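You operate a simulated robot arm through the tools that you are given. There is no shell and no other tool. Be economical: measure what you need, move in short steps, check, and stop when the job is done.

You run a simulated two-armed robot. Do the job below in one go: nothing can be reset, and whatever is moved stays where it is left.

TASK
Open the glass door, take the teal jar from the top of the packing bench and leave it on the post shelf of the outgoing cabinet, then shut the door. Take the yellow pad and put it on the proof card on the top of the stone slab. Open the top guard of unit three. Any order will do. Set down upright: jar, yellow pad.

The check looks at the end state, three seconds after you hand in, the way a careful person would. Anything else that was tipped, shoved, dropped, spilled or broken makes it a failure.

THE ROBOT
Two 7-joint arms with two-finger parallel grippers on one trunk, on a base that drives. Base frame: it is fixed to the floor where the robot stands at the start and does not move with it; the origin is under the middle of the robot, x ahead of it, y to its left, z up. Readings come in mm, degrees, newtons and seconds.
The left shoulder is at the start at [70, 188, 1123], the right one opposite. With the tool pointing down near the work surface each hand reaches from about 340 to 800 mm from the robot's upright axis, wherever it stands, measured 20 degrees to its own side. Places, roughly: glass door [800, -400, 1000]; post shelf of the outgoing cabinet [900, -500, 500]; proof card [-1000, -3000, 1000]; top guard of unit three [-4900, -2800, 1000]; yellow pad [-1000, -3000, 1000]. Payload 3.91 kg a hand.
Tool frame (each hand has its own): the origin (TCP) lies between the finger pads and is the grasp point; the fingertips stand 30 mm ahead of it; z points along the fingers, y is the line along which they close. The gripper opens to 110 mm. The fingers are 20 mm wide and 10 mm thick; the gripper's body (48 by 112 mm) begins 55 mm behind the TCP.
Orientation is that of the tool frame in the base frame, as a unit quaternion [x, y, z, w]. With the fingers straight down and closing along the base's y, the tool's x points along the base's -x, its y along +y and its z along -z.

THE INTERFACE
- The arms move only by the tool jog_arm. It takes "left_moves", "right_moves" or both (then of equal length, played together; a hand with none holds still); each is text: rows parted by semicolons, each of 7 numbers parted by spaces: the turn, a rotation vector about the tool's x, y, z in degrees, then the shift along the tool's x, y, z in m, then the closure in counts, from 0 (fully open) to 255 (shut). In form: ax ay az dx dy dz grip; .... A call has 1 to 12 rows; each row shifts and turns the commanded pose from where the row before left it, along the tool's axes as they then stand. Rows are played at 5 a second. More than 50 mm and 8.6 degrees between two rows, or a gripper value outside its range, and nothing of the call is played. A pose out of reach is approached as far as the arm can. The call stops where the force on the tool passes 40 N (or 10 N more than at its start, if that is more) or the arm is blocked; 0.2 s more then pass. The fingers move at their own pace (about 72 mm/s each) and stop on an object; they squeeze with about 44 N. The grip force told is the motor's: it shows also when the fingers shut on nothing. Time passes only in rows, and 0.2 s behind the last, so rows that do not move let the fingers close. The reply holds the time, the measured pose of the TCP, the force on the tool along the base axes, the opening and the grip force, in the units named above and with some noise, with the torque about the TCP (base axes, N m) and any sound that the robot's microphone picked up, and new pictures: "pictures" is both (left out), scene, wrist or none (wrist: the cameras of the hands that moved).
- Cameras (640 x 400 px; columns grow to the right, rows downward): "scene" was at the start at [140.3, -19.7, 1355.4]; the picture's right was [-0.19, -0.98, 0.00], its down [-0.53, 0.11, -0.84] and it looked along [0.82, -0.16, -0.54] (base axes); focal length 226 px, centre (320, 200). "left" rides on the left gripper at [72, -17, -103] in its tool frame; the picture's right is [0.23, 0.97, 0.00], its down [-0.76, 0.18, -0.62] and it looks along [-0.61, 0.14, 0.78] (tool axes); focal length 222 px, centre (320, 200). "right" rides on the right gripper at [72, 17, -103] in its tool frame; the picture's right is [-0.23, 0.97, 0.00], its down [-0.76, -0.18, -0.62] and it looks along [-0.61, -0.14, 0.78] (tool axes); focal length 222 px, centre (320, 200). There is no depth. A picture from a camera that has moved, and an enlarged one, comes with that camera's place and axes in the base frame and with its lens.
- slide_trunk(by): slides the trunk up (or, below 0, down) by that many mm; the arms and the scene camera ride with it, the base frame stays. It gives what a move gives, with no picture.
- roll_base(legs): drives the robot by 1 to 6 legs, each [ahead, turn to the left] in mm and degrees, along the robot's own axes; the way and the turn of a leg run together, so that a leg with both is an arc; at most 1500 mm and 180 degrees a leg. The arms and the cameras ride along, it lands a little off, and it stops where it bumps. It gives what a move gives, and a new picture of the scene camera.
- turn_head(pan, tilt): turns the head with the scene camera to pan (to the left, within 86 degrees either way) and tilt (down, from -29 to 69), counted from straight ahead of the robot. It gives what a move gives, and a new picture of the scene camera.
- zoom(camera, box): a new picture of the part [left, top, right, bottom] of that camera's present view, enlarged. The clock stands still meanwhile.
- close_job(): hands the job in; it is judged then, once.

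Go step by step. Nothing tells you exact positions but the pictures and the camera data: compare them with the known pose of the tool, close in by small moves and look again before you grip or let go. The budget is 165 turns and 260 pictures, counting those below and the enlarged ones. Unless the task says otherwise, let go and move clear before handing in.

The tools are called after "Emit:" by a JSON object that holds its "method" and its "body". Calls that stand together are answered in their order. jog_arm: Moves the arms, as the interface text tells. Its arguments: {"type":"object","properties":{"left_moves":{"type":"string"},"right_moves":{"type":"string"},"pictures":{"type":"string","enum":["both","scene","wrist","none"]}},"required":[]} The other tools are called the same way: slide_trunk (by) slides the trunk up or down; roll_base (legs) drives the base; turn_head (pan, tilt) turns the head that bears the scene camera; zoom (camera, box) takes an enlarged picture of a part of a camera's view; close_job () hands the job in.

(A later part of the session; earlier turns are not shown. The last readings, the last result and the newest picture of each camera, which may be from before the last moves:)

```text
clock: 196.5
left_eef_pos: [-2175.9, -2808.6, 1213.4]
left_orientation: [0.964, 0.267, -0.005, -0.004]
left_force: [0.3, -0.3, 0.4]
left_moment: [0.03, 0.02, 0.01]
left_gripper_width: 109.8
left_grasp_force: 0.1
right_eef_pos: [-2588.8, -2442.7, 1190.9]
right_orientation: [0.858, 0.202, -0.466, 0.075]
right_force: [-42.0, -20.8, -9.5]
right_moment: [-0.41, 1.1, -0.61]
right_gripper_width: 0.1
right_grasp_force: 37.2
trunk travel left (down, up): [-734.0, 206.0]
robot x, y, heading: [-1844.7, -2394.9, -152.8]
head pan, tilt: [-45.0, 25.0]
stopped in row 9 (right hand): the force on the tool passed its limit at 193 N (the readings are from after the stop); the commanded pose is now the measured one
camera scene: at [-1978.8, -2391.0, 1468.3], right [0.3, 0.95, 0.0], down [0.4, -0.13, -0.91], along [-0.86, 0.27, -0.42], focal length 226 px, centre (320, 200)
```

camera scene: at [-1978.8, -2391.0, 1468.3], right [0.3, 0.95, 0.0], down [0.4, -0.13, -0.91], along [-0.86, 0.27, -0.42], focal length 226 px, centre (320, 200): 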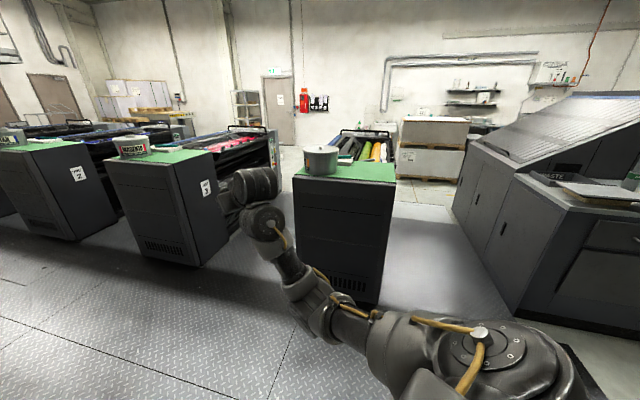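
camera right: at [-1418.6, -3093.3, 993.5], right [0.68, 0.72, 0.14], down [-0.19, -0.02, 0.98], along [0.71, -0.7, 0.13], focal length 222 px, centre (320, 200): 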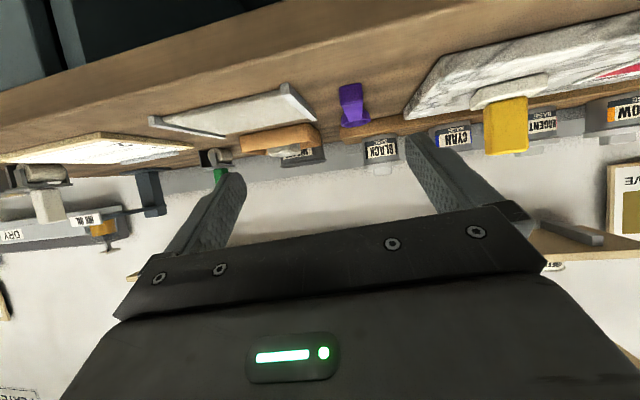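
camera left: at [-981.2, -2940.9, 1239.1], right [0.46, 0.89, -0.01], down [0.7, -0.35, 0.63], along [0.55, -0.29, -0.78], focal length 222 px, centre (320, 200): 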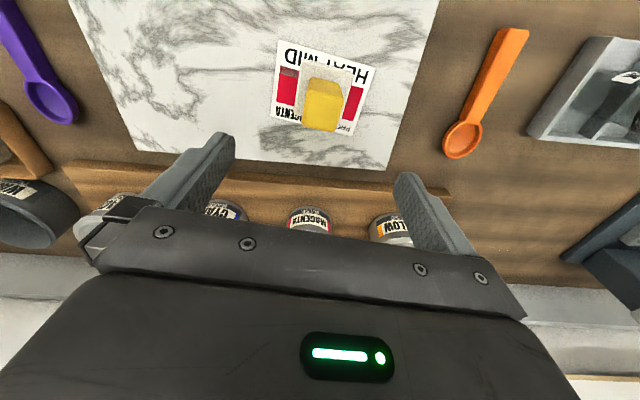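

Emit:
{"method": "jog_arm", "body": {"right_moves": "0 -4 0 0.04 0 0.023 255; 0 0 0 0.04 0 0.023 255; 0 0 0 0.04 0 0.023 255; 0 0 0 0.04 0 0.023 255; 0 0 0 0.04 0 0.023 255; 0 0 0 0.04 0 0.023 255; 0 0 0 0.04 0 0.023 255; 0 0 0 0.04 0 0.023 255; 0 6 0 0 0 0 255; 0 6 0 0 0 0 255; 0 6 0 0 0 0 255; 0 0 0 0 0 0 255", "pictures": "none"}}

Emit:
{"method": "jog_arm", "body": {"right_moves": "0 6 0 0 0 0 255; 0 6 0 0 0 0 255; 0 6 0 0 0 0 255; 0 6 0 0 0 0 255; 0 6 0 0 0 0 255; 0 6 0 0 0 0 255; 0 6 0 0 0 0 255; 0 0 0 0 0 0 255", "pictures": "scene"}}

```text
clock: 199.1
left_eef_pos: [-2175.8, -2808.6, 1213.7]
left_orientation: [0.964, 0.267, -0.005, -0.003]
left_force: [0.2, -0.2, 1.0]
left_moment: [-0.03, 0.01, 0.03]
left_gripper_width: 110.0
left_grasp_force: 0.1
right_eef_pos: [-2592.5, -2420.8, 821.4]
right_orientation: [0.91, 0.209, -0.356, 0.049]
right_force: [0.6, -0.5, -0.1]
right_moment: [-0.01, -0.02, 0.0]
right_gripper_width: 0.0
right_grasp_force: 37.3
trunk travel left (down, up): [-734.0, 206.0]
robot x, y, heading: [-1846.2, -2392.2, -152.8]
head pan, tilt: [-45.0, 25.0]
```

```text
clock: 200.9
left_eef_pos: [-2175.1, -2808.3, 1214.0]
left_orientation: [0.963, 0.268, -0.005, -0.003]
left_force: [0.6, -0.3, -0.1]
left_moment: [-0.01, -0.03, -0.01]
left_gripper_width: 109.9
left_grasp_force: 0.2
right_eef_pos: [-2593.1, -2418.3, 823.0]
right_orientation: [0.976, 0.214, -0.005, -0.029]
right_force: [0.2, 0.3, -0.6]
right_moment: [-0.02, 0.01, -0.01]
right_gripper_width: 0.2
right_grasp_force: 38.3
trunk travel left (down, up): [-734.0, 206.0]
robot x, y, heading: [-1850.3, -2393.1, -152.5]
head pan, tilt: [-45.0, 25.0]
camera scene: at [-1978.4, -2390.0, 1468.4], right [0.3, 0.95, 0.0], down [0.4, -0.13, -0.91], along [-0.86, 0.27, -0.42], focal length 226 px, centre (320, 200)
```

scene: 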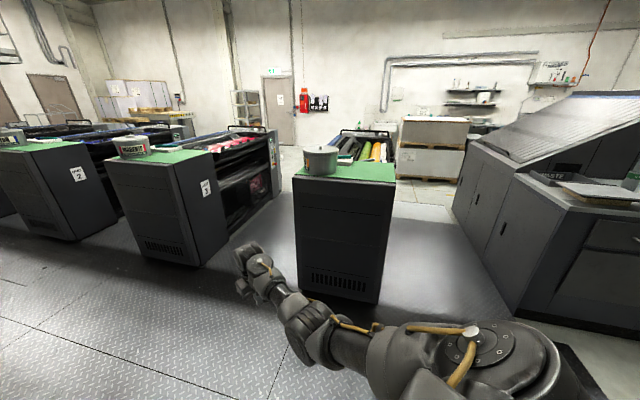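

Tool-down reached. Raise and pull it in toward the initial style of pose.

Emit:
{"method": "jog_arm", "body": {"right_moves": "0 0 0 0.01 0 -0.045 255; 0 0 0 0.01 0 -0.045 255; 0 0 0 0.01 0 -0.045 255; 0 0 0 0.01 0 -0.045 255; 0 0 0 0.02 0 -0.045 255; 0 0 0 0.02 0 -0.045 255; 0 0 0 0.02 0 -0.045 255; 0 0 0 0.02 0.01 -0.04 255; 0 0 0 0.02 0.02 -0.04 255; 0 0 0 0.02 0.02 -0.04 255; 0 0 0 0 0.02 0 255; 0 0 0 0 0 0 255", "pictures": "none"}}

Emit:
{"method": "roll_base", "body": {"legs": [[0, 7], [1300, 0]]}}

```text
clock: 201.2
left_eef_pos: [-2175.6, -2808.6, 1214.6]
left_orientation: [0.964, 0.266, -0.004, -0.005]
left_force: [0.1, 0.8, 0.5]
left_moment: [0.0, 0.02, 0.01]
left_gripper_width: 110.1
left_grasp_force: 0.0
right_eef_pos: [-2590.7, -2421.2, 848.1]
right_orientation: [0.976, 0.214, -0.019, -0.027]
right_force: [-15.3, -7.7, -39.5]
right_moment: [-0.01, 1.42, -0.31]
right_gripper_width: 0.0
right_grasp_force: 37.6
trunk travel left (down, up): [-734.0, 206.0]
robot x, y, heading: [-1847.2, -2394.6, -152.3]
head pan, tilt: [-45.0, 25.0]
stopped in row 1 (right hand): the force on the tool passed its limit at 164 N (the readings are from after the stop); the commanded pose is now the measured one
```

```text
clock: 202.3
left_eef_pos: [-2122.5, -2845.3, 1213.9]
left_orientation: [0.947, 0.322, -0.006, -0.005]
left_force: [0.2, -0.7, -0.1]
left_moment: [0.03, 0.01, 0.0]
left_gripper_width: 110.0
left_grasp_force: 0.0
right_eef_pos: [-2582.2, -2508.6, 849.7]
right_orientation: [0.962, 0.271, -0.021, -0.026]
right_force: [-5.7, -4.1, -15.2]
right_moment: [-0.06, 0.54, -0.07]
right_gripper_width: 0.0
right_grasp_force: 37.5
trunk travel left (down, up): [-734.0, 206.0]
robot x, y, heading: [-1851.7, -2392.9, -145.8]
head pan, tilt: [-45.0, 25.0]
stopped in leg 1: the force on the tool passed its limit at 57 N (the readings are from after the stop); the commanded pose is now the measured one
camera scene: at [-1976.5, -2408.0, 1468.6], right [0.19, 0.98, 0.0], down [0.41, -0.08, -0.91], along [-0.89, 0.17, -0.42], focal length 226 px, centre (320, 200)
```

scene: 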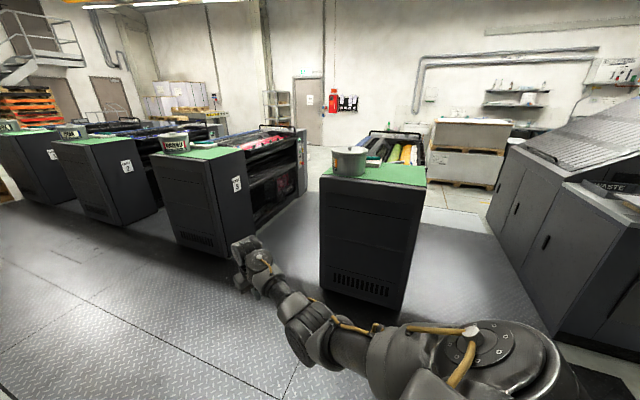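

The right wrist is at its limit; return it to the comfortable 40° forward-down pose instead.

Emit:
{"method": "jog_arm", "body": {"right_moves": "0 -6 0 0 0 0.01 255; 0 -6 0 0 0 0 255; 0 -6 0 0 0.015 0 255; 0 -6 0 0 0.015 0 255; 0 -6 0 0 0.02 0 255; 0 -6 0 0 0.02 0 255; 0 -6 0 0 0.02 0 255; 0 -6 0 0 0.02 0 255; 0 0 0 0 0 0 255", "pictures": "none"}}

Emit:
{"method": "turn_head", "body": {"pan": -10, "tilt": 20}}

Emit:
{"method": "roll_base", "body": {"legs": [[0, -16], [1300, 0]]}}

```text
clock: 204.3
left_eef_pos: [-2125.5, -2844.0, 1215.6]
left_orientation: [0.947, 0.322, -0.005, -0.003]
left_force: [-0.4, 0.6, 0.2]
left_moment: [0.03, -0.01, -0.01]
left_gripper_width: 109.9
left_grasp_force: 0.2
right_eef_pos: [-2526.7, -2600.4, 833.2]
right_orientation: [0.871, 0.258, -0.41, 0.087]
right_force: [0.4, -0.5, -0.1]
right_moment: [0.0, 0.05, -0.02]
right_gripper_width: 0.0
right_grasp_force: 38.1
trunk travel left (down, up): [-734.0, 206.0]
robot x, y, heading: [-1848.4, -2391.1, -145.7]
head pan, tilt: [-45.0, 25.0]
```

```text
clock: 205.3
left_eef_pos: [-2126.1, -2843.8, 1215.0]
left_orientation: [0.947, 0.322, -0.004, -0.004]
left_force: [0.2, 0.0, 0.4]
left_moment: [0.01, 0.01, 0.0]
left_gripper_width: 110.1
left_grasp_force: 0.2
right_eef_pos: [-2527.3, -2600.6, 834.1]
right_orientation: [0.871, 0.258, -0.409, 0.087]
right_force: [-0.1, 0.1, -1.0]
right_moment: [-0.02, 0.0, 0.01]
right_gripper_width: 0.0
right_grasp_force: 37.9
trunk travel left (down, up): [-734.0, 206.0]
robot x, y, heading: [-1850.4, -2391.2, -146.0]
head pan, tilt: [-10.0, 20.0]
camera scene: at [-1973.0, -2461.0, 1476.5], right [-0.41, 0.91, 0.0], down [0.31, 0.14, -0.94], along [-0.86, -0.38, -0.34], focal length 226 px, centre (320, 200)
```

scene: 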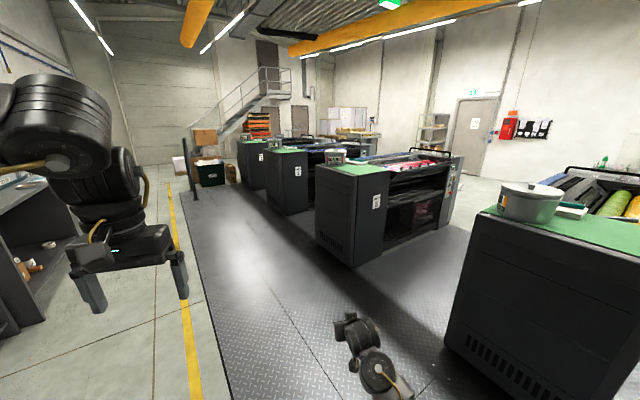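

```text
clock: 212.6
left_eef_pos: [-3434.6, -3162.6, 1215.0]
left_orientation: [0.98, 0.197, -0.004, -0.004]
left_force: [0.0, 0.0, 0.0]
left_moment: [0.0, -0.01, -0.01]
left_gripper_width: 110.1
left_grasp_force: 0.2
right_eef_pos: [-3760.3, -2825.0, 834.7]
right_orientation: [0.897, 0.143, -0.418, 0.034]
right_force: [0.1, 0.1, -0.1]
right_moment: [0.03, 0.01, -0.03]
right_gripper_width: 0.2
right_grasp_force: 37.7
trunk travel left (down, up): [-734.0, 206.0]
robot x, y, heading: [-3050.0, -2798.7, -161.1]
head pan, tilt: [-10.0, 20.0]
camera scene: at [-3187.7, -2831.2, 1476.5], right [-0.16, 0.99, 0.0], down [0.34, 0.05, -0.94], along [-0.93, -0.15, -0.34], focal length 226 px, centre (320, 200)
```

scene: 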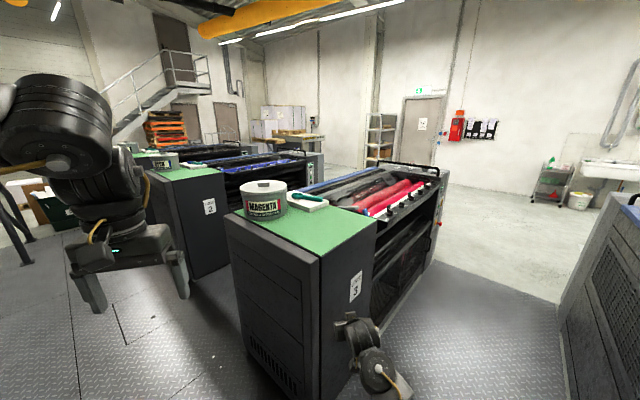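

Emit:
{"method": "zoom", "body": {"camera": "scene", "box": [230, 140, 480, 300]}}

```text
2.50 times, centred on (355, 220) of scene
camera zoom: at [-3187.7, -2831.2, 1476.5], right [-0.16, 0.99, 0.0], down [0.34, 0.05, -0.94], along [-0.93, -0.15, -0.34], focal length 565 px, centre (232, 150)
```

zoom: 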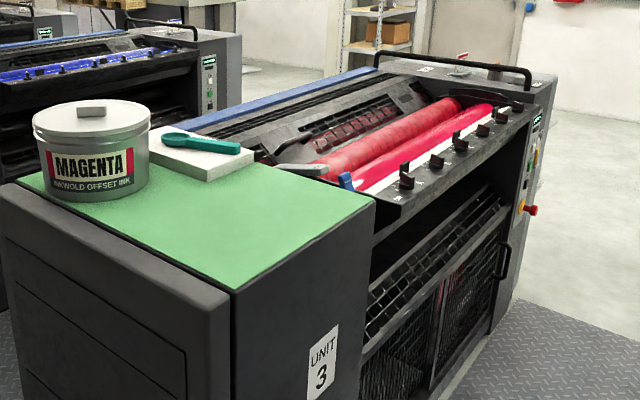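

The top guard seems to be the slotted dark panel behind the rollers on unit 3's top. I'll raise the trunk and right hand so that the arms pass above the machines (tops ≈ z 1012).

Emit:
{"method": "jog_arm", "body": {"right_moves": "0 -6 0 -0.037 0 -0.026 255; 0 -6 0 -0.039 0 -0.022 255; 0 -6 0 -0.041 0 -0.0176 255; 0 -6 0 -0.043 0 -0.012 255; 0 0 0 -0.043 0 -0.0124 255; 0 0 0 -0.043 0 -0.0124 255; 0 0 0 -0.043 0 -0.0124 255; 0 0 0 0 0 0 255", "pictures": "none"}}

Emit:
{"method": "slide_trunk", "body": {"by": 190}}

Emit:
{"method": "turn_head", "body": {"pan": 0, "tilt": 30}}

```text
clock: 214.4
left_eef_pos: [-3434.7, -3161.4, 1214.5]
left_orientation: [0.98, 0.197, -0.004, -0.003]
left_force: [-1.0, -0.3, -0.9]
left_moment: [-0.03, -0.03, 0.01]
left_gripper_width: 110.1
left_grasp_force: 0.2
right_eef_pos: [-3773.6, -2851.0, 1146.1]
right_orientation: [0.79, 0.133, -0.595, 0.062]
right_force: [0.4, 0.3, -0.1]
right_moment: [0.0, 0.03, 0.0]
right_gripper_width: 0.0
right_grasp_force: 37.7
trunk travel left (down, up): [-734.0, 206.0]
robot x, y, heading: [-3050.2, -2797.3, -160.9]
head pan, tilt: [-10.0, 20.0]
```

```text
clock: 216.5
left_eef_pos: [-3434.2, -3161.8, 1404.4]
left_orientation: [0.98, 0.197, -0.004, -0.004]
left_force: [0.3, 0.4, 0.4]
left_moment: [-0.01, 0.02, -0.04]
left_gripper_width: 110.2
left_grasp_force: 0.0
right_eef_pos: [-3773.4, -2850.5, 1335.0]
right_orientation: [0.791, 0.133, -0.595, 0.062]
right_force: [0.5, 0.1, 0.3]
right_moment: [-0.02, 0.01, -0.02]
right_gripper_width: 0.1
right_grasp_force: 38.0
trunk travel left (down, up): [-924.0, 16.0]
robot x, y, heading: [-3049.6, -2795.3, -161.1]
head pan, tilt: [-10.0, 20.0]
```

```text
clock: 217.2
left_eef_pos: [-3434.1, -3163.1, 1405.4]
left_orientation: [0.98, 0.198, -0.004, -0.003]
left_force: [0.7, -0.2, 0.2]
left_moment: [-0.01, 0.02, -0.01]
left_gripper_width: 110.3
left_grasp_force: 0.2
right_eef_pos: [-3774.1, -2850.6, 1333.6]
right_orientation: [0.791, 0.134, -0.594, 0.063]
right_force: [-0.4, -0.2, 0.2]
right_moment: [-0.01, 0.02, -0.01]
right_gripper_width: 0.1
right_grasp_force: 37.2
trunk travel left (down, up): [-924.0, 16.0]
robot x, y, heading: [-3051.3, -2798.2, -160.8]
head pan, tilt: [0.0, 30.0]
camera scene: at [-3181.5, -2846.2, 1650.4], right [-0.33, 0.94, 0.0], down [0.47, 0.16, -0.87], along [-0.82, -0.28, -0.5], focal length 226 px, centre (320, 200)
```

scene: 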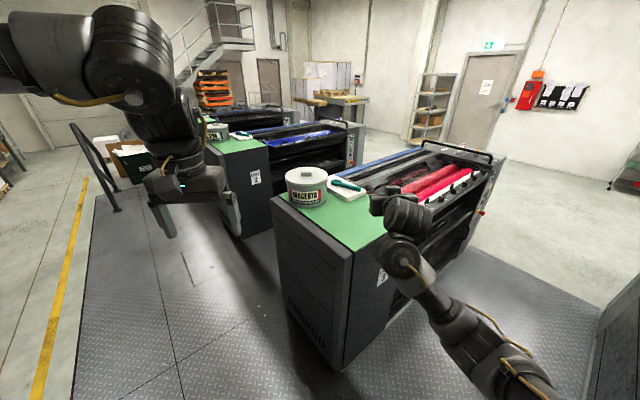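

Emit:
{"method": "roll_base", "body": {"legs": [[0, -46], [750, 0]]}}

Emit:
{"method": "turn_head", "body": {"pan": 45, "tilt": 30}}

```text
clock: 223.3
left_eef_pos: [-4245.1, -2455.3, 1406.0]
left_orientation: [0.981, -0.194, -0.004, -0.006]
left_force: [0.5, -1.0, -1.2]
left_moment: [0.0, 0.05, 0.03]
left_gripper_width: 109.8
left_grasp_force: 0.1
right_eef_pos: [-4263.1, -1994.8, 1334.8]
right_orientation: [0.781, -0.181, -0.573, -0.171]
right_force: [0.4, 0.9, 0.5]
right_moment: [0.02, -0.04, 0.02]
right_gripper_width: 0.0
right_grasp_force: 37.4
trunk travel left (down, up): [-924.0, 16.0]
robot x, y, heading: [-3716.9, -2468.5, 153.9]
head pan, tilt: [0.0, 30.0]
camera scene: at [-3839.5, -2409.5, 1650.6], right [0.44, 0.9, 0.0], down [0.45, -0.22, -0.87], along [-0.78, 0.38, -0.5], focal length 226 px, centre (320, 200)
```

scene: 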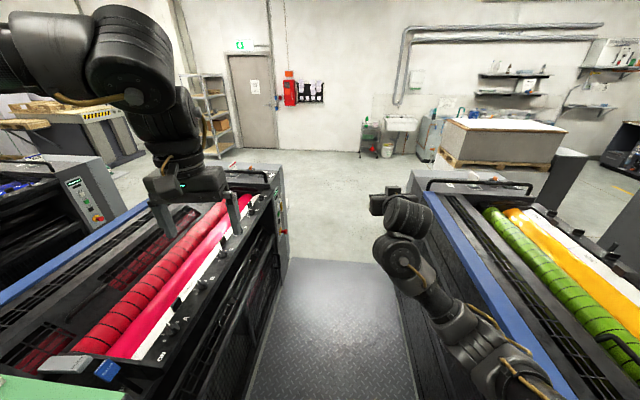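

```text
clock: 224.5
left_eef_pos: [-4244.5, -2453.2, 1405.2]
left_orientation: [0.981, -0.194, -0.003, -0.006]
left_force: [0.0, -0.6, 0.3]
left_moment: [-0.01, 0.03, 0.0]
left_gripper_width: 109.8
left_grasp_force: 0.0
right_eef_pos: [-4263.5, -1993.7, 1334.7]
right_orientation: [0.78, -0.181, -0.573, -0.171]
right_force: [0.1, 0.8, -0.2]
right_moment: [0.0, 0.02, 0.0]
right_gripper_width: 0.2
right_grasp_force: 37.8
trunk travel left (down, up): [-924.0, 16.0]
robot x, y, heading: [-3714.7, -2465.5, 153.9]
head pan, tilt: [45.0, 30.0]
camera scene: at [-3844.6, -2478.0, 1650.5], right [-0.32, 0.95, 0.0], down [0.47, 0.16, -0.87], along [-0.82, -0.28, -0.5], focal length 226 px, centre (320, 200)
```

scene: 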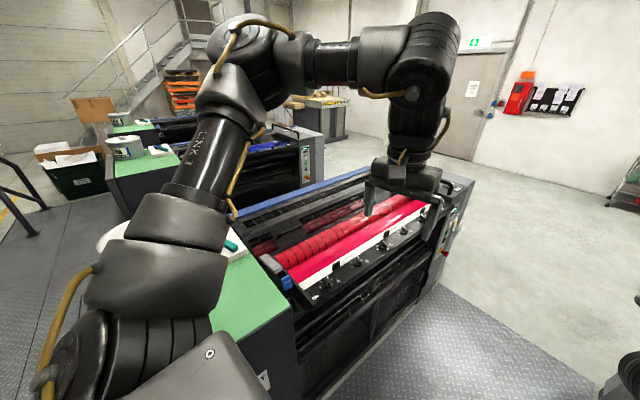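

Emit:
{"method": "zoom", "body": {"camera": "scene", "box": [200, 130, 490, 320]}}

Emit:
{"method": "turn_head", "body": {"pan": 20, "tilt": 45}}

```text
2.11 times, centred on (345, 225) of scene
camera zoom: at [-3844.6, -2478.0, 1650.5], right [-0.32, 0.95, 0.0], down [0.47, 0.16, -0.87], along [-0.82, -0.28, -0.5], focal length 476 px, centre (267, 147)
```

zoom: 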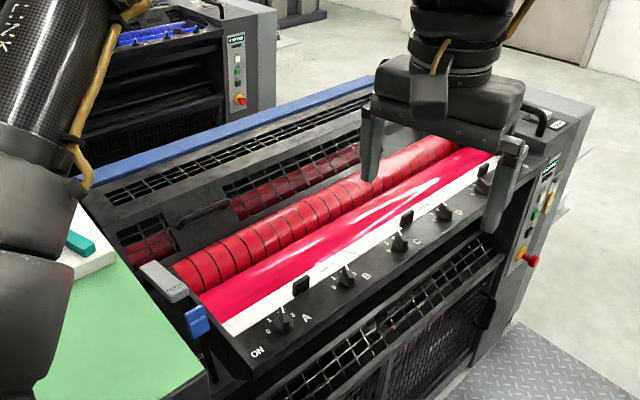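

```text
clock: 225.4
left_eef_pos: [-4245.5, -2454.0, 1403.9]
left_orientation: [0.981, -0.195, -0.003, -0.005]
left_force: [0.6, -0.7, 0.4]
left_moment: [0.0, 0.02, 0.03]
left_gripper_width: 109.9
left_grasp_force: 0.1
right_eef_pos: [-4263.5, -1993.4, 1334.6]
right_orientation: [0.781, -0.181, -0.574, -0.171]
right_force: [-0.3, 0.1, 0.2]
right_moment: [-0.01, 0.01, 0.01]
right_gripper_width: 0.0
right_grasp_force: 37.6
trunk travel left (down, up): [-924.0, 16.0]
robot x, y, heading: [-3716.8, -2471.2, 154.1]
head pan, tilt: [20.0, 45.0]
camera scene: at [-3840.4, -2440.1, 1627.8], right [0.1, 0.99, 0.0], down [0.7, -0.07, -0.71], along [-0.7, 0.07, -0.71], focal length 226 px, centre (320, 200)
```

scene: 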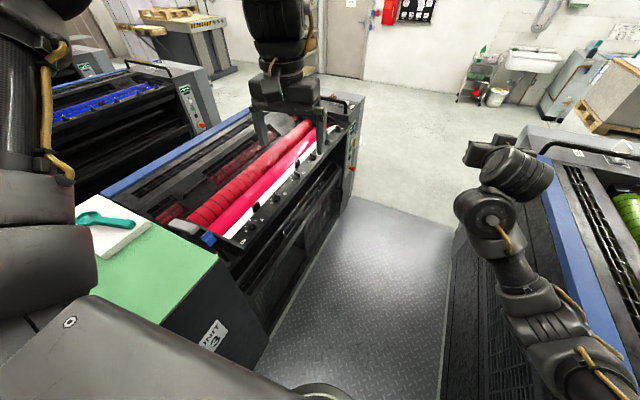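

Emit:
{"method": "zoom", "body": {"camera": "scene", "box": [130, 180, 260, 260]}}

Emit:
{"method": "zoom", "body": {"camera": "scene", "box": [100, 80, 360, 260]}}

```text
4.92 times, centred on (195, 220) of scene
camera zoom: at [-3840.4, -2440.1, 1627.8], right [0.1, 0.99, 0.0], down [0.7, -0.07, -0.71], along [-0.7, 0.07, -0.71], focal length 1113 px, centre (935, 102)
```

zoom: 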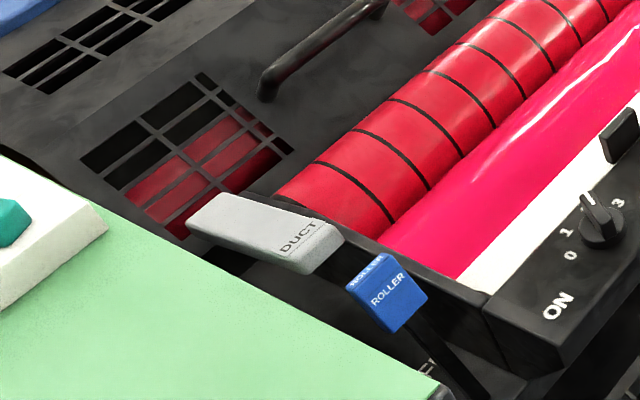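

```text
2.22 times, centred on (230, 170) of scene
camera zoom: at [-3840.4, -2440.1, 1627.8], right [0.1, 0.99, 0.0], down [0.7, -0.07, -0.71], along [-0.7, 0.07, -0.71], focal length 502 px, centre (520, 267)
```

zoom: 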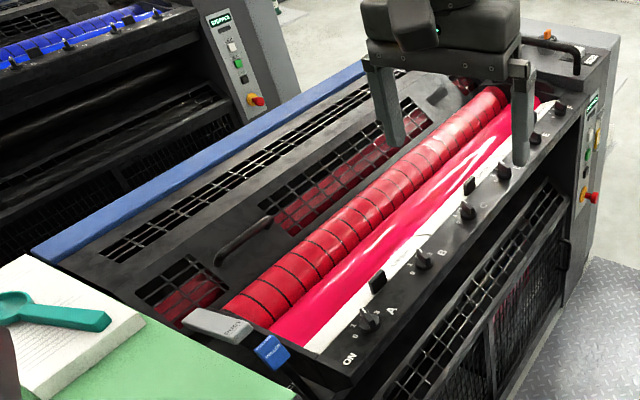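

Found it: the slotted top guard lies between the blue rail and the rollers, with a black D-handle near its aisle end, at about (-4540, -2856). I'll position in the gap and turn to face unit 3.

Emit:
{"method": "roll_base", "body": {"legs": [[635, 0]]}}

Emit:
{"method": "roll_base", "body": {"legs": [[0, 82]]}}

Emit:
{"method": "turn_head", "body": {"pan": 15, "tilt": 50}}

```text
clock: 228.9
left_eef_pos: [-4809.6, -2184.6, 1403.7]
left_orientation: [0.981, -0.192, -0.003, -0.006]
left_force: [-0.1, 0.4, -0.4]
left_moment: [-0.03, 0.0, -0.03]
left_gripper_width: 110.0
left_grasp_force: 0.0
right_eef_pos: [-4831.0, -1725.0, 1336.0]
right_orientation: [0.781, -0.178, -0.574, -0.169]
right_force: [-0.2, 0.1, 0.4]
right_moment: [0.02, -0.02, -0.03]
right_gripper_width: 0.1
right_grasp_force: 38.3
trunk travel left (down, up): [-924.0, 16.0]
robot x, y, heading: [-4280.9, -2197.0, 154.5]
head pan, tilt: [20.0, 45.0]
camera scene: at [-4404.3, -2168.6, 1628.0], right [0.1, 1.0, 0.0], down [0.7, -0.07, -0.71], along [-0.7, 0.07, -0.71], focal length 226 px, centre (320, 200)
```

scene: 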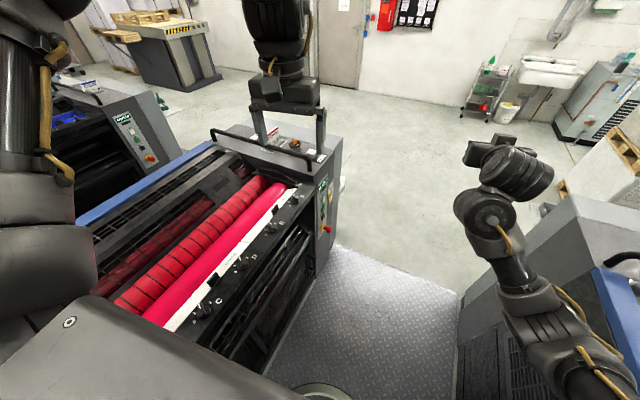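

```text
clock: 232.8
left_eef_pos: [-4366.1, -2716.8, 1404.8]
left_orientation: [0.866, 0.5, -0.005, -0.002]
left_force: [0.2, 0.1, -0.4]
left_moment: [0.0, 0.02, 0.02]
left_gripper_width: 109.9
left_grasp_force: 0.0
right_eef_pos: [-4824.1, -2675.9, 1334.6]
right_orientation: [0.706, 0.379, -0.543, 0.251]
right_force: [0.2, 0.4, -0.1]
right_moment: [0.01, 0.01, 0.0]
right_gripper_width: 0.0
right_grasp_force: 37.8
trunk travel left (down, up): [-924.0, 16.0]
robot x, y, heading: [-4283.0, -2196.0, -123.6]
head pan, tilt: [20.0, 45.0]
camera scene: at [-4326.6, -2318.3, 1627.8], right [-0.97, 0.23, 0.0], down [0.16, 0.69, -0.71], along [-0.16, -0.69, -0.71], focal length 226 px, centre (320, 200)
```

scene: 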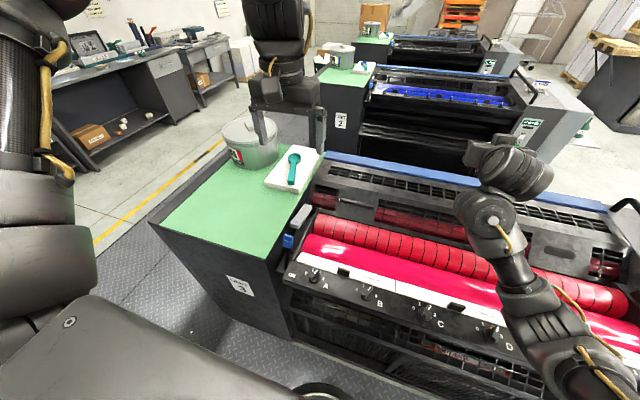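

```text
clock: 233.4
left_eef_pos: [-4365.3, -2717.1, 1406.0]
left_orientation: [0.866, 0.501, -0.005, -0.003]
left_force: [-0.2, -0.3, -0.7]
left_moment: [0.0, 0.0, 0.01]
left_gripper_width: 109.9
left_grasp_force: 0.0
right_eef_pos: [-4824.8, -2676.4, 1335.6]
right_orientation: [0.706, 0.379, -0.543, 0.25]
right_force: [-0.5, -0.5, -1.0]
right_moment: [-0.01, 0.0, -0.01]
right_gripper_width: 0.0
right_grasp_force: 37.9
trunk travel left (down, up): [-924.0, 16.0]
robot x, y, heading: [-4279.5, -2197.6, -123.5]
head pan, tilt: [15.0, 50.0]
camera scene: at [-4331.7, -2312.4, 1620.9], right [-0.95, 0.32, 0.0], down [0.24, 0.73, -0.64], along [-0.2, -0.61, -0.77], focal length 226 px, centre (320, 200)
```

scene: 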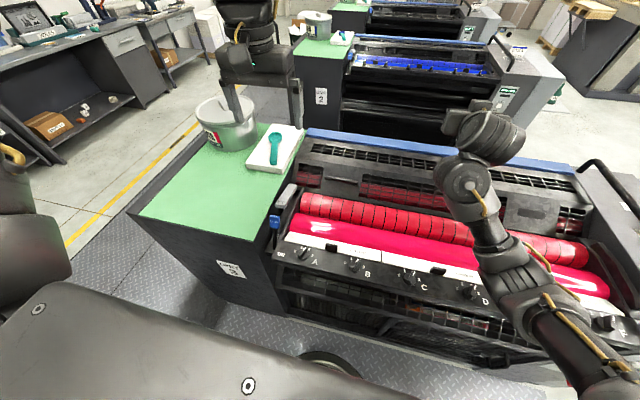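

Emit:
{"method": "zoom", "body": {"camera": "scene", "box": [280, 110, 480, 220]}}

Emit:
{"method": "turn_head", "body": {"pan": -20, "tilt": 50}}

```text
3.20 times, centred on (380, 165) of scene
camera zoom: at [-4331.7, -2312.4, 1620.9], right [-0.95, 0.32, 0.0], down [0.24, 0.73, -0.64], along [-0.2, -0.61, -0.77], focal length 723 px, centre (128, 312)
```

zoom: 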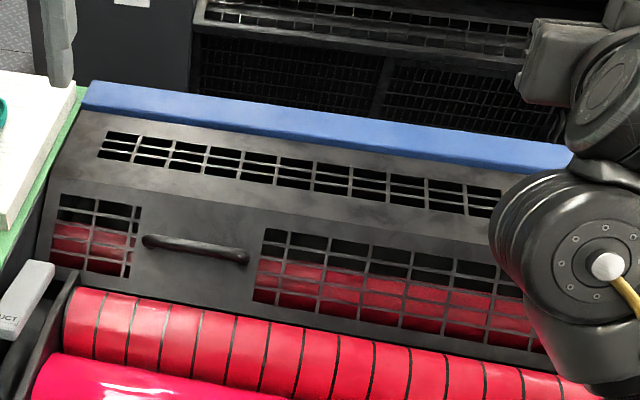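

```text
clock: 234.5
left_eef_pos: [-4364.9, -2716.8, 1403.8]
left_orientation: [0.866, 0.501, -0.006, -0.003]
left_force: [0.3, 1.0, 0.0]
left_moment: [0.02, -0.03, 0.01]
left_gripper_width: 110.2
left_grasp_force: 0.0
right_eef_pos: [-4825.6, -2677.1, 1334.8]
right_orientation: [0.706, 0.378, -0.544, 0.25]
right_force: [0.4, 0.5, -0.1]
right_moment: [0.01, 0.0, 0.02]
right_gripper_width: 0.0
right_grasp_force: 37.4
trunk travel left (down, up): [-924.0, 16.0]
robot x, y, heading: [-4280.4, -2196.0, -123.7]
head pan, tilt: [-20.0, 50.0]
camera scene: at [-4368.9, -2285.4, 1620.9], right [-0.6, 0.8, 0.0], down [0.61, 0.46, -0.64], along [-0.52, -0.38, -0.77], focal length 226 px, centre (320, 200)
```

scene: 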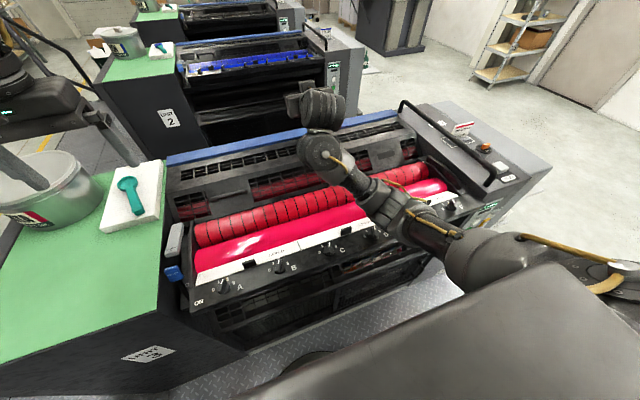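

The guard is a folded cover hinged at the rear (blue rail) with a D-handle on its sloping front, at ≈(-4612, -2897, 973). I'll orient the left hand for a 45° grasp of the bar: first roll 90°.

Emit:
{"method": "jog_arm", "body": {"left_moves": "0 0 8.3 0 0 0 128; 0 0 8.3 0 0 0 128; 0 0 8.3 0 0 0 128; 0 0 8.3 0 0 0 128; 0 0 8.3 0 0 0 128; 0 0 8.3 0 0 0 128; 0 0 8.3 0 0 0 128; 0 0 8.3 0 0 0 128; 0 0 8.3 0 0 0 128; 0 0 8.3 0 0 0 128; 0 0 8.3 0 0 0 128; 0 0 0 0 0 0 128", "pictures": "none"}}

Emit:
{"method": "jog_arm", "body": {"left_moves": "-8 0 0 0 0 0 128; -8 0 0 0 0 0 128; -8 0 0 0 0 0 128; -8 0 0 0 0 0 128; -8 0 0 0 0 0 128; 0 0 0 0 0 0 128", "pictures": "both"}}

```text
clock: 237.1
left_eef_pos: [-4364.3, -2717.3, 1405.0]
left_orientation: [0.963, -0.27, -0.005, 0.002]
left_force: [-0.1, -1.1, 0.1]
left_moment: [0.0, 0.0, -0.04]
left_gripper_width: 54.8
left_grasp_force: 0.0
right_eef_pos: [-4822.9, -2677.3, 1335.2]
right_orientation: [0.706, 0.379, -0.544, 0.25]
right_force: [0.5, 0.6, 0.5]
right_moment: [0.0, 0.0, 0.0]
right_gripper_width: 0.0
right_grasp_force: 38.1
trunk travel left (down, up): [-924.0, 16.0]
robot x, y, heading: [-4283.0, -2196.4, -123.4]
head pan, tilt: [-20.0, 50.0]
```

```text
clock: 238.5
left_eef_pos: [-4364.7, -2717.7, 1404.6]
left_orientation: [0.904, -0.251, -0.098, 0.332]
left_force: [-0.3, 0.2, 0.3]
left_moment: [0.01, 0.0, 0.04]
left_gripper_width: 54.9
left_grasp_force: 0.0
right_eef_pos: [-4823.2, -2675.2, 1334.8]
right_orientation: [0.706, 0.379, -0.544, 0.25]
right_force: [0.7, 0.9, 0.6]
right_moment: [0.01, 0.0, -0.01]
right_gripper_width: 0.2
right_grasp_force: 38.1
trunk travel left (down, up): [-924.0, 16.0]
robot x, y, heading: [-4284.9, -2195.6, -123.3]
head pan, tilt: [-20.0, 50.0]
camera scene: at [-4369.5, -2285.5, 1620.8], right [-0.6, 0.8, 0.0], down [0.62, 0.46, -0.64], along [-0.52, -0.38, -0.77], focal length 226 px, centre (320, 200)
camera left: at [-4261.9, -2687.1, 1470.9], right [-0.18, -0.75, 0.63], down [-0.51, 0.62, 0.6], along [-0.84, -0.21, -0.5], focal length 222 px, centre (320, 200)
```

scene: 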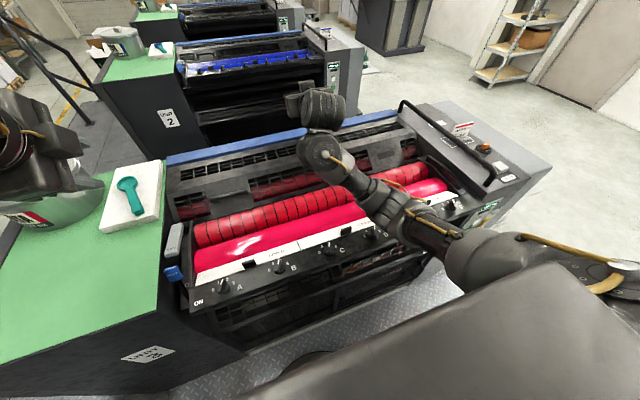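
left: 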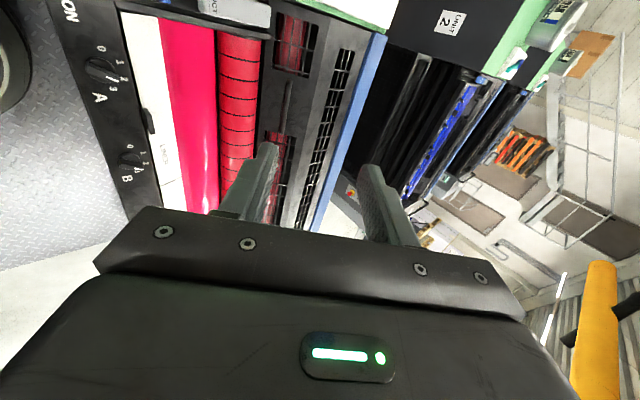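

Handle triangulated at (-4614, -2901, 968). Roll the base forward 50 mm for reach, then move to the pre-grasp.

Emit:
{"method": "roll_base", "body": {"legs": [[50, 0]]}}

```text
clock: 239.4
left_eef_pos: [-4386.4, -2749.8, 1409.5]
left_orientation: [0.902, -0.251, -0.098, 0.336]
left_force: [-0.7, 0.5, 1.3]
left_moment: [-0.02, -0.09, 0.0]
left_gripper_width: 54.9
left_grasp_force: 0.2
right_eef_pos: [-4847.1, -2709.0, 1340.3]
right_orientation: [0.703, 0.379, -0.547, 0.252]
right_force: [-1.0, 0.1, 0.4]
right_moment: [0.06, -0.05, 0.01]
right_gripper_width: 0.1
right_grasp_force: 37.8
trunk travel left (down, up): [-924.0, 16.0]
robot x, y, heading: [-4313.7, -2231.6, -123.2]
head pan, tilt: [-20.0, 50.0]
camera scene: at [-4393.0, -2320.1, 1621.4], right [-0.6, 0.8, 0.0], down [0.61, 0.45, -0.65], along [-0.52, -0.39, -0.76], focal length 226 px, centre (320, 200)
```

scene: 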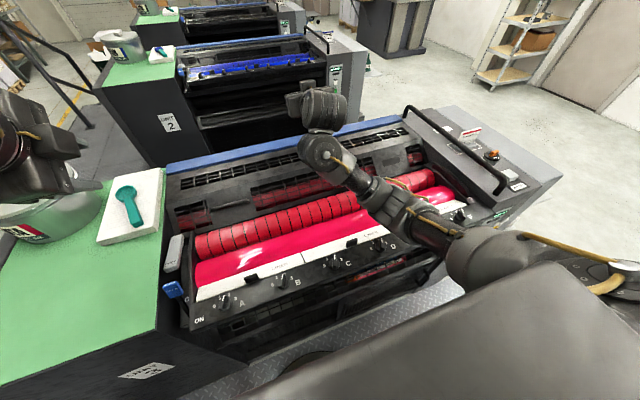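

Emit:
{"method": "jog_arm", "body": {"left_moves": "0 0 0 -0.0375 0 0.02 128; 0 0 0 -0.0375 0 0.02 128; 0 0 0 -0.0375 0 0.02 128; 0 0 0 0 -0.0124 0.0406 128; 0 0 0 0 -0.0124 0.0406 128; 0 0 0 0 -0.0124 0.0406 128; 0 0 0 0 -0.0124 0.0406 128; 0 0 0 0 -0.0124 0.0406 128; 0 0 0 0 -0.0124 0.0406 128; 0 0 0 0 -0.0124 0.0406 128; 0 0 0 0 -0.0124 0.0406 128; 0 0 0 0 0 0 128", "pictures": "both"}}

```text
clock: 242.0
left_eef_pos: [-4577.2, -2845.5, 1050.3]
left_orientation: [0.903, -0.252, -0.097, 0.334]
left_force: [-0.2, 0.8, -0.8]
left_moment: [0.0, 0.02, -0.02]
left_gripper_width: 54.8
left_grasp_force: 0.1
right_eef_pos: [-4849.5, -2714.5, 1338.4]
right_orientation: [0.704, 0.379, -0.545, 0.25]
right_force: [-0.3, 0.7, -0.3]
right_moment: [0.01, -0.05, 0.01]
right_gripper_width: 0.0
right_grasp_force: 37.8
trunk travel left (down, up): [-924.0, 16.0]
robot x, y, heading: [-4310.9, -2240.1, -123.4]
head pan, tilt: [-20.0, 50.0]
camera scene: at [-4396.4, -2326.1, 1621.0], right [-0.6, 0.8, 0.0], down [0.61, 0.46, -0.64], along [-0.52, -0.38, -0.77], focal length 226 px, centre (320, 200)
camera left: at [-4473.3, -2814.9, 1117.6], right [-0.18, -0.75, 0.63], down [-0.51, 0.63, 0.59], along [-0.84, -0.21, -0.49], focal length 222 px, centre (320, 200)
```

scene: 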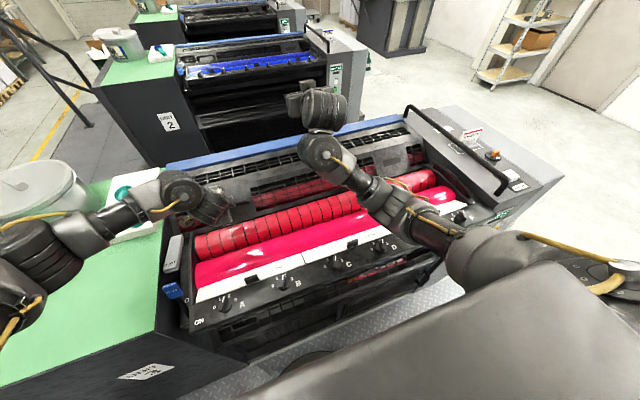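
left: 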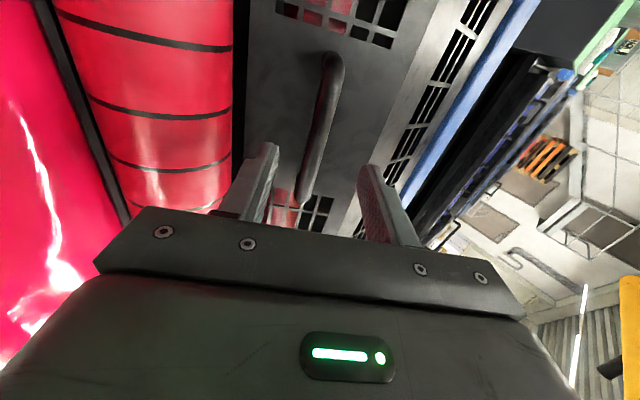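

The bar lies right on the tool axis. Advance 80 mm.

Emit:
{"method": "jog_arm", "body": {"left_moves": "0 0 0 0 0 0.03 128; 0 0 0 0 0 0.03 128; 0 0 0 0 0 0.02 128; 0 0 0 0 0 0 128", "pictures": "both"}}

```text
clock: 243.0
left_eef_pos: [-4606.9, -2891.6, 990.7]
left_orientation: [0.903, -0.252, -0.098, 0.334]
left_force: [0.2, 0.6, 0.1]
left_moment: [-0.01, 0.0, 0.01]
left_gripper_width: 55.1
left_grasp_force: 0.1
right_eef_pos: [-4850.1, -2715.1, 1337.4]
right_orientation: [0.705, 0.379, -0.545, 0.249]
right_force: [0.2, 0.0, 0.3]
right_moment: [0.0, -0.03, -0.03]
right_gripper_width: 0.1
right_grasp_force: 38.3
trunk travel left (down, up): [-924.0, 16.0]
robot x, y, heading: [-4306.9, -2238.5, -123.3]
head pan, tilt: [-20.0, 50.0]
camera scene: at [-4396.5, -2327.7, 1620.9], right [-0.6, 0.8, 0.0], down [0.61, 0.46, -0.64], along [-0.52, -0.38, -0.77], focal length 226 px, centre (320, 200)
camera left: at [-4503.1, -2860.5, 1056.6], right [-0.18, -0.75, 0.63], down [-0.51, 0.63, 0.59], along [-0.84, -0.21, -0.5], focal length 222 px, centre (320, 200)
```

scene: 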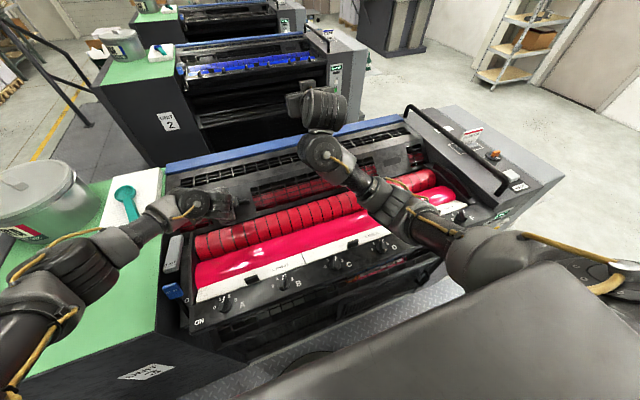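
left: 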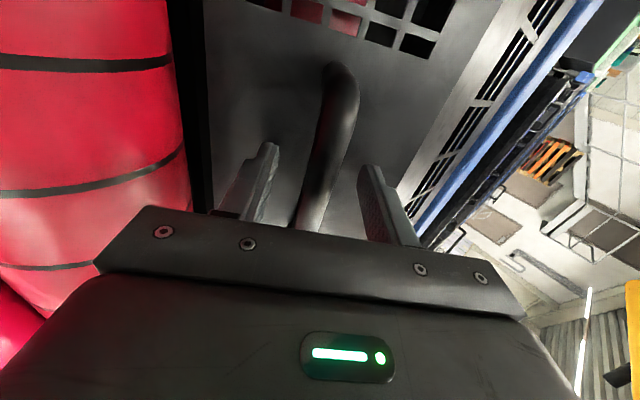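

Emit:
{"method": "jog_arm", "body": {"left_moves": "0 0 0 0 0.002 0.008 128; 0 0 0 0 0 0.008 128; 0 0 0 0 0 0 128", "pictures": "wrist"}}

```text
clock: 243.6
left_eef_pos: [-4609.2, -2894.1, 989.9]
left_orientation: [0.901, -0.252, -0.099, 0.338]
left_force: [24.1, 23.4, 31.5]
left_moment: [1.37, -1.2, -0.27]
left_gripper_width: 57.1
left_grasp_force: 2.4
right_eef_pos: [-4842.9, -2708.2, 1342.6]
right_orientation: [0.702, 0.379, -0.547, 0.253]
right_force: [0.4, 0.9, 0.1]
right_moment: [-0.01, 0.05, -0.03]
right_gripper_width: 0.0
right_grasp_force: 37.2
trunk travel left (down, up): [-924.0, 16.0]
robot x, y, heading: [-4304.1, -2234.7, -123.0]
head pan, tilt: [-20.0, 50.0]
stopped in row 3 (left hand): the force on the tool passed its limit at 44 N (the readings are from after the stop); the commanded pose is now the measured one
camera left: at [-4504.0, -2862.7, 1055.4], right [-0.18, -0.75, 0.64], down [-0.5, 0.63, 0.59], along [-0.85, -0.21, -0.49], focal length 222 px, centre (320, 200)
```

left: 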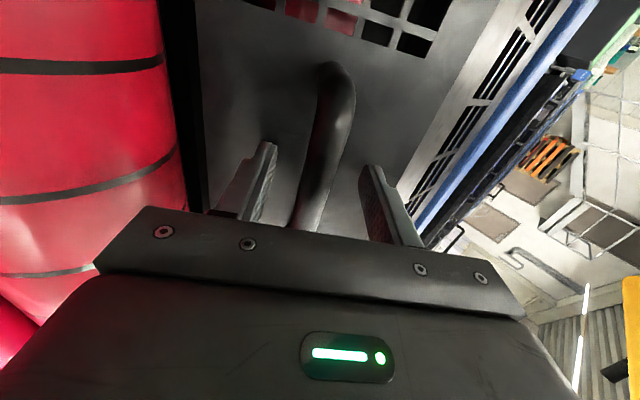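

A fingertip touches the cover face, so depth is right. Ease back 3 mm and close on the bar.

Emit:
{"method": "jog_arm", "body": {"left_moves": "0 0 0 0 0 -0.004 128; 0 0 0 0 0 0 180; 0 0 0 0 0 0 220; 0 0 0 0 0 0 255; 0 0 0 0 0 0 255; 0 0 0 0 0 0 255", "pictures": "wrist"}}

```text
clock: 245.0
left_eef_pos: [-4606.0, -2892.2, 985.3]
left_orientation: [0.902, -0.255, -0.096, 0.334]
left_force: [26.4, 36.8, -5.5]
left_moment: [-0.2, -0.13, -0.73]
left_gripper_width: 15.4
left_grasp_force: 44.9
right_eef_pos: [-4844.9, -2708.8, 1342.3]
right_orientation: [0.703, 0.379, -0.547, 0.252]
right_force: [0.3, 0.2, -0.2]
right_moment: [-0.04, -0.01, 0.01]
right_gripper_width: 0.2
right_grasp_force: 37.8
trunk travel left (down, up): [-924.0, 16.0]
robot x, y, heading: [-4306.5, -2237.9, -123.2]
head pan, tilt: [-20.0, 50.0]
camera left: at [-4502.2, -2860.9, 1052.9], right [-0.19, -0.75, 0.63], down [-0.5, 0.63, 0.59], along [-0.84, -0.21, -0.5], focal length 222 px, centre (320, 200)
```

left: 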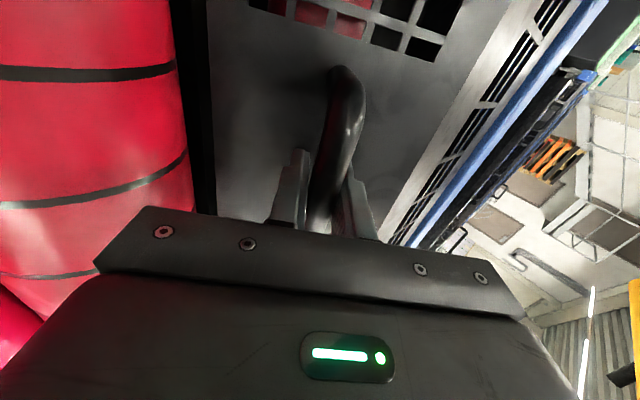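

Bar gripped (15 mm). The hinge should be ~210 mm behind and ~40 mm higher. Lift along that arc, first two small steps.

Emit:
{"method": "jog_arm", "body": {"left_moves": "0 0 0 0 0.006 -0.0095 255; 0 0 0 0 0.006 -0.0095 255; 0 0 0 0 0.0068 -0.0088 255; 0 0 0 0 0.0068 -0.0088 255; 0 0 0 0 0 0 255", "pictures": "both"}}

```text
clock: 246.2
left_eef_pos: [-4604.8, -2891.9, 1032.8]
left_orientation: [0.902, -0.252, -0.097, 0.337]
left_force: [14.7, 26.2, -1.0]
left_moment: [-0.11, -0.75, -0.55]
left_gripper_width: 15.9
left_grasp_force: 45.2
right_eef_pos: [-4847.4, -2709.7, 1340.7]
right_orientation: [0.703, 0.379, -0.547, 0.252]
right_force: [0.9, -0.6, 0.1]
right_moment: [0.01, 0.01, 0.05]
right_gripper_width: 0.1
right_grasp_force: 37.6
trunk travel left (down, up): [-924.0, 16.0]
robot x, y, heading: [-4310.9, -2236.4, -123.2]
head pan, tilt: [-20.0, 50.0]
camera scene: at [-4393.0, -2320.8, 1621.6], right [-0.6, 0.8, 0.0], down [0.61, 0.45, -0.65], along [-0.52, -0.39, -0.76], focal length 226 px, centre (320, 200)
camera left: at [-4502.2, -2860.8, 1098.9], right [-0.18, -0.75, 0.64], down [-0.5, 0.63, 0.59], along [-0.84, -0.21, -0.49], focal length 222 px, centre (320, 200)
```

scene: 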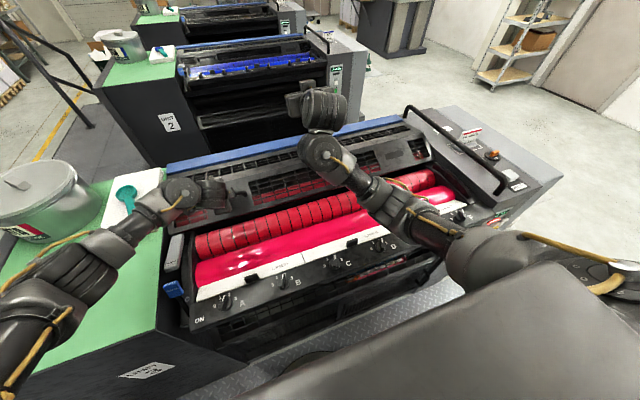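
left: 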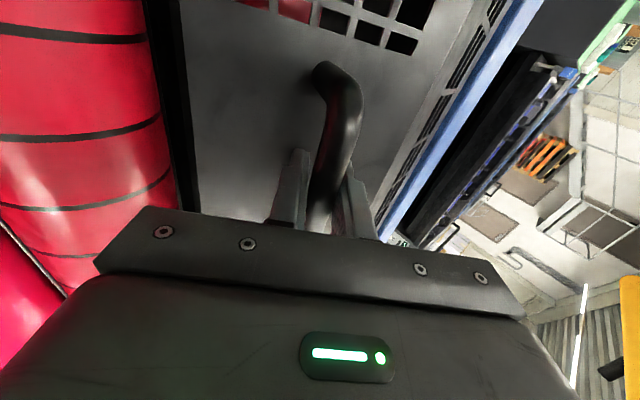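

The guard lifts. Continue along the arc.

Emit:
{"method": "jog_arm", "body": {"left_moves": "0 0 0 0 0.0142 -0.0168 255; 0 0 0 0 0.0158 -0.0152 255; 0 0 0 0 0.0174 -0.0132 255; 0 0 0 0 0.0187 -0.011 255; 0 0 0 0 0.02 -0.0087 255; 0 0 0 0 0 0 255", "pictures": "both"}}

```text
clock: 247.6
left_eef_pos: [-4624.9, -2921.6, 1131.2]
left_orientation: [0.904, -0.252, -0.096, 0.332]
left_force: [-19.1, -16.1, -18.1]
left_moment: [-0.39, -0.61, -0.57]
left_gripper_width: 15.7
left_grasp_force: 44.3
right_eef_pos: [-4856.3, -2722.4, 1332.0]
right_orientation: [0.706, 0.381, -0.541, 0.25]
right_force: [0.9, 0.4, -0.3]
right_moment: [-0.02, 0.04, -0.05]
right_gripper_width: 0.1
right_grasp_force: 38.2
trunk travel left (down, up): [-924.0, 16.0]
robot x, y, heading: [-4312.5, -2237.0, -123.3]
head pan, tilt: [-20.0, 50.0]
camera scene: at [-4405.1, -2336.9, 1620.0], right [-0.6, 0.8, 0.0], down [0.62, 0.46, -0.64], along [-0.51, -0.38, -0.77], focal length 226 px, centre (320, 200)
camera left: at [-4521.0, -2890.4, 1198.0], right [-0.19, -0.75, 0.63], down [-0.51, 0.62, 0.59], along [-0.84, -0.21, -0.5], focal length 222 px, centre (320, 200)
```

scene: 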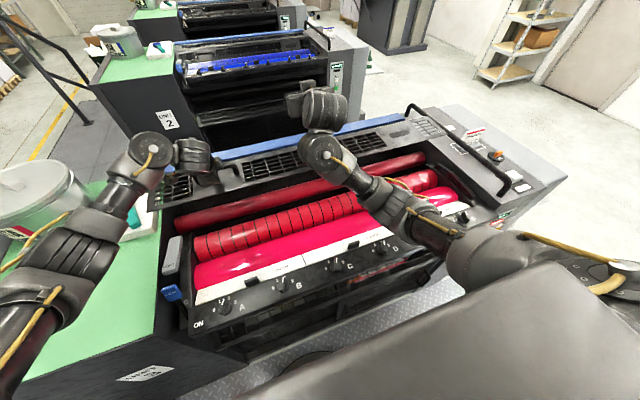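
left: 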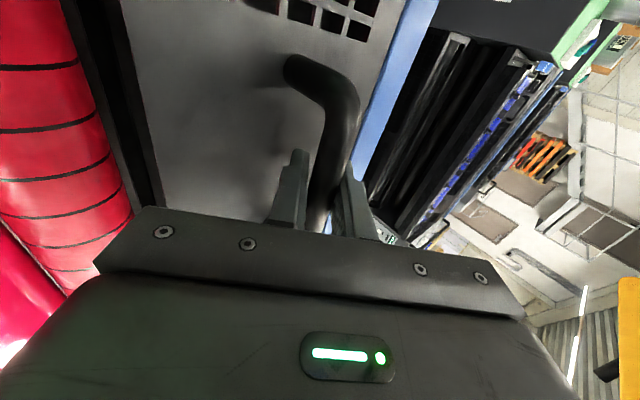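

About 40° open. Continue with the arc bending back.

Emit:
{"method": "jog_arm", "body": {"left_moves": "0 0 0 0 0.0223 -0.0046 255; 0 0 0 0 0.0229 -0.0021 255; 0 0 0 0 0.023 0 255; 0 0 0 0 0.023 0.0015 255; 0 0 0 0 0 0 255", "pictures": "both"}}

```text
clock: 248.8
left_eef_pos: [-4656.8, -2973.3, 1196.0]
left_orientation: [0.903, -0.252, -0.097, 0.334]
left_force: [-3.1, -7.6, -9.2]
left_moment: [-0.52, -0.63, -0.53]
left_gripper_width: 15.6
left_grasp_force: 45.2
right_eef_pos: [-4850.2, -2719.2, 1335.5]
right_orientation: [0.705, 0.38, -0.545, 0.25]
right_force: [0.4, -0.1, -0.3]
right_moment: [0.01, -0.02, 0.01]
right_gripper_width: 0.1
right_grasp_force: 37.5
trunk travel left (down, up): [-924.0, 16.0]
robot x, y, heading: [-4309.9, -2234.8, -123.3]
head pan, tilt: [-20.0, 50.0]
camera scene: at [-4398.4, -2330.8, 1620.6], right [-0.6, 0.8, 0.0], down [0.62, 0.46, -0.64], along [-0.51, -0.38, -0.77], focal length 226 px, centre (320, 200)
camera left: at [-4553.3, -2941.9, 1263.3], right [-0.19, -0.75, 0.63], down [-0.51, 0.63, 0.59], along [-0.84, -0.21, -0.5], focal length 222 px, centre (320, 200)
```

scene: 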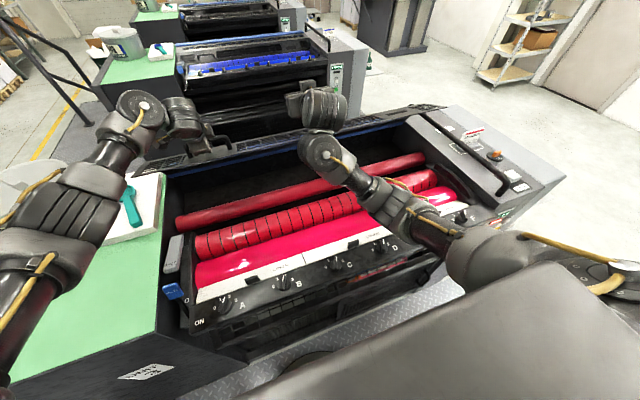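
left: 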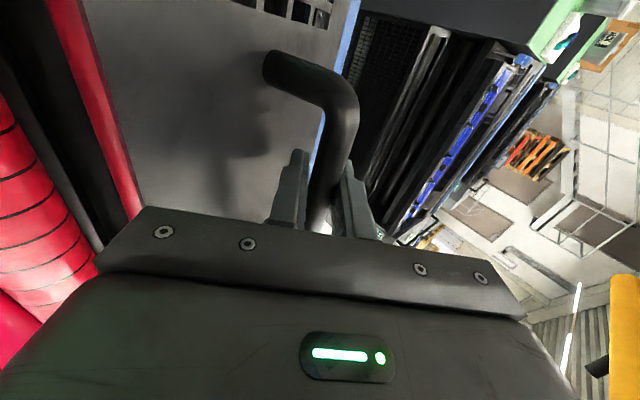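

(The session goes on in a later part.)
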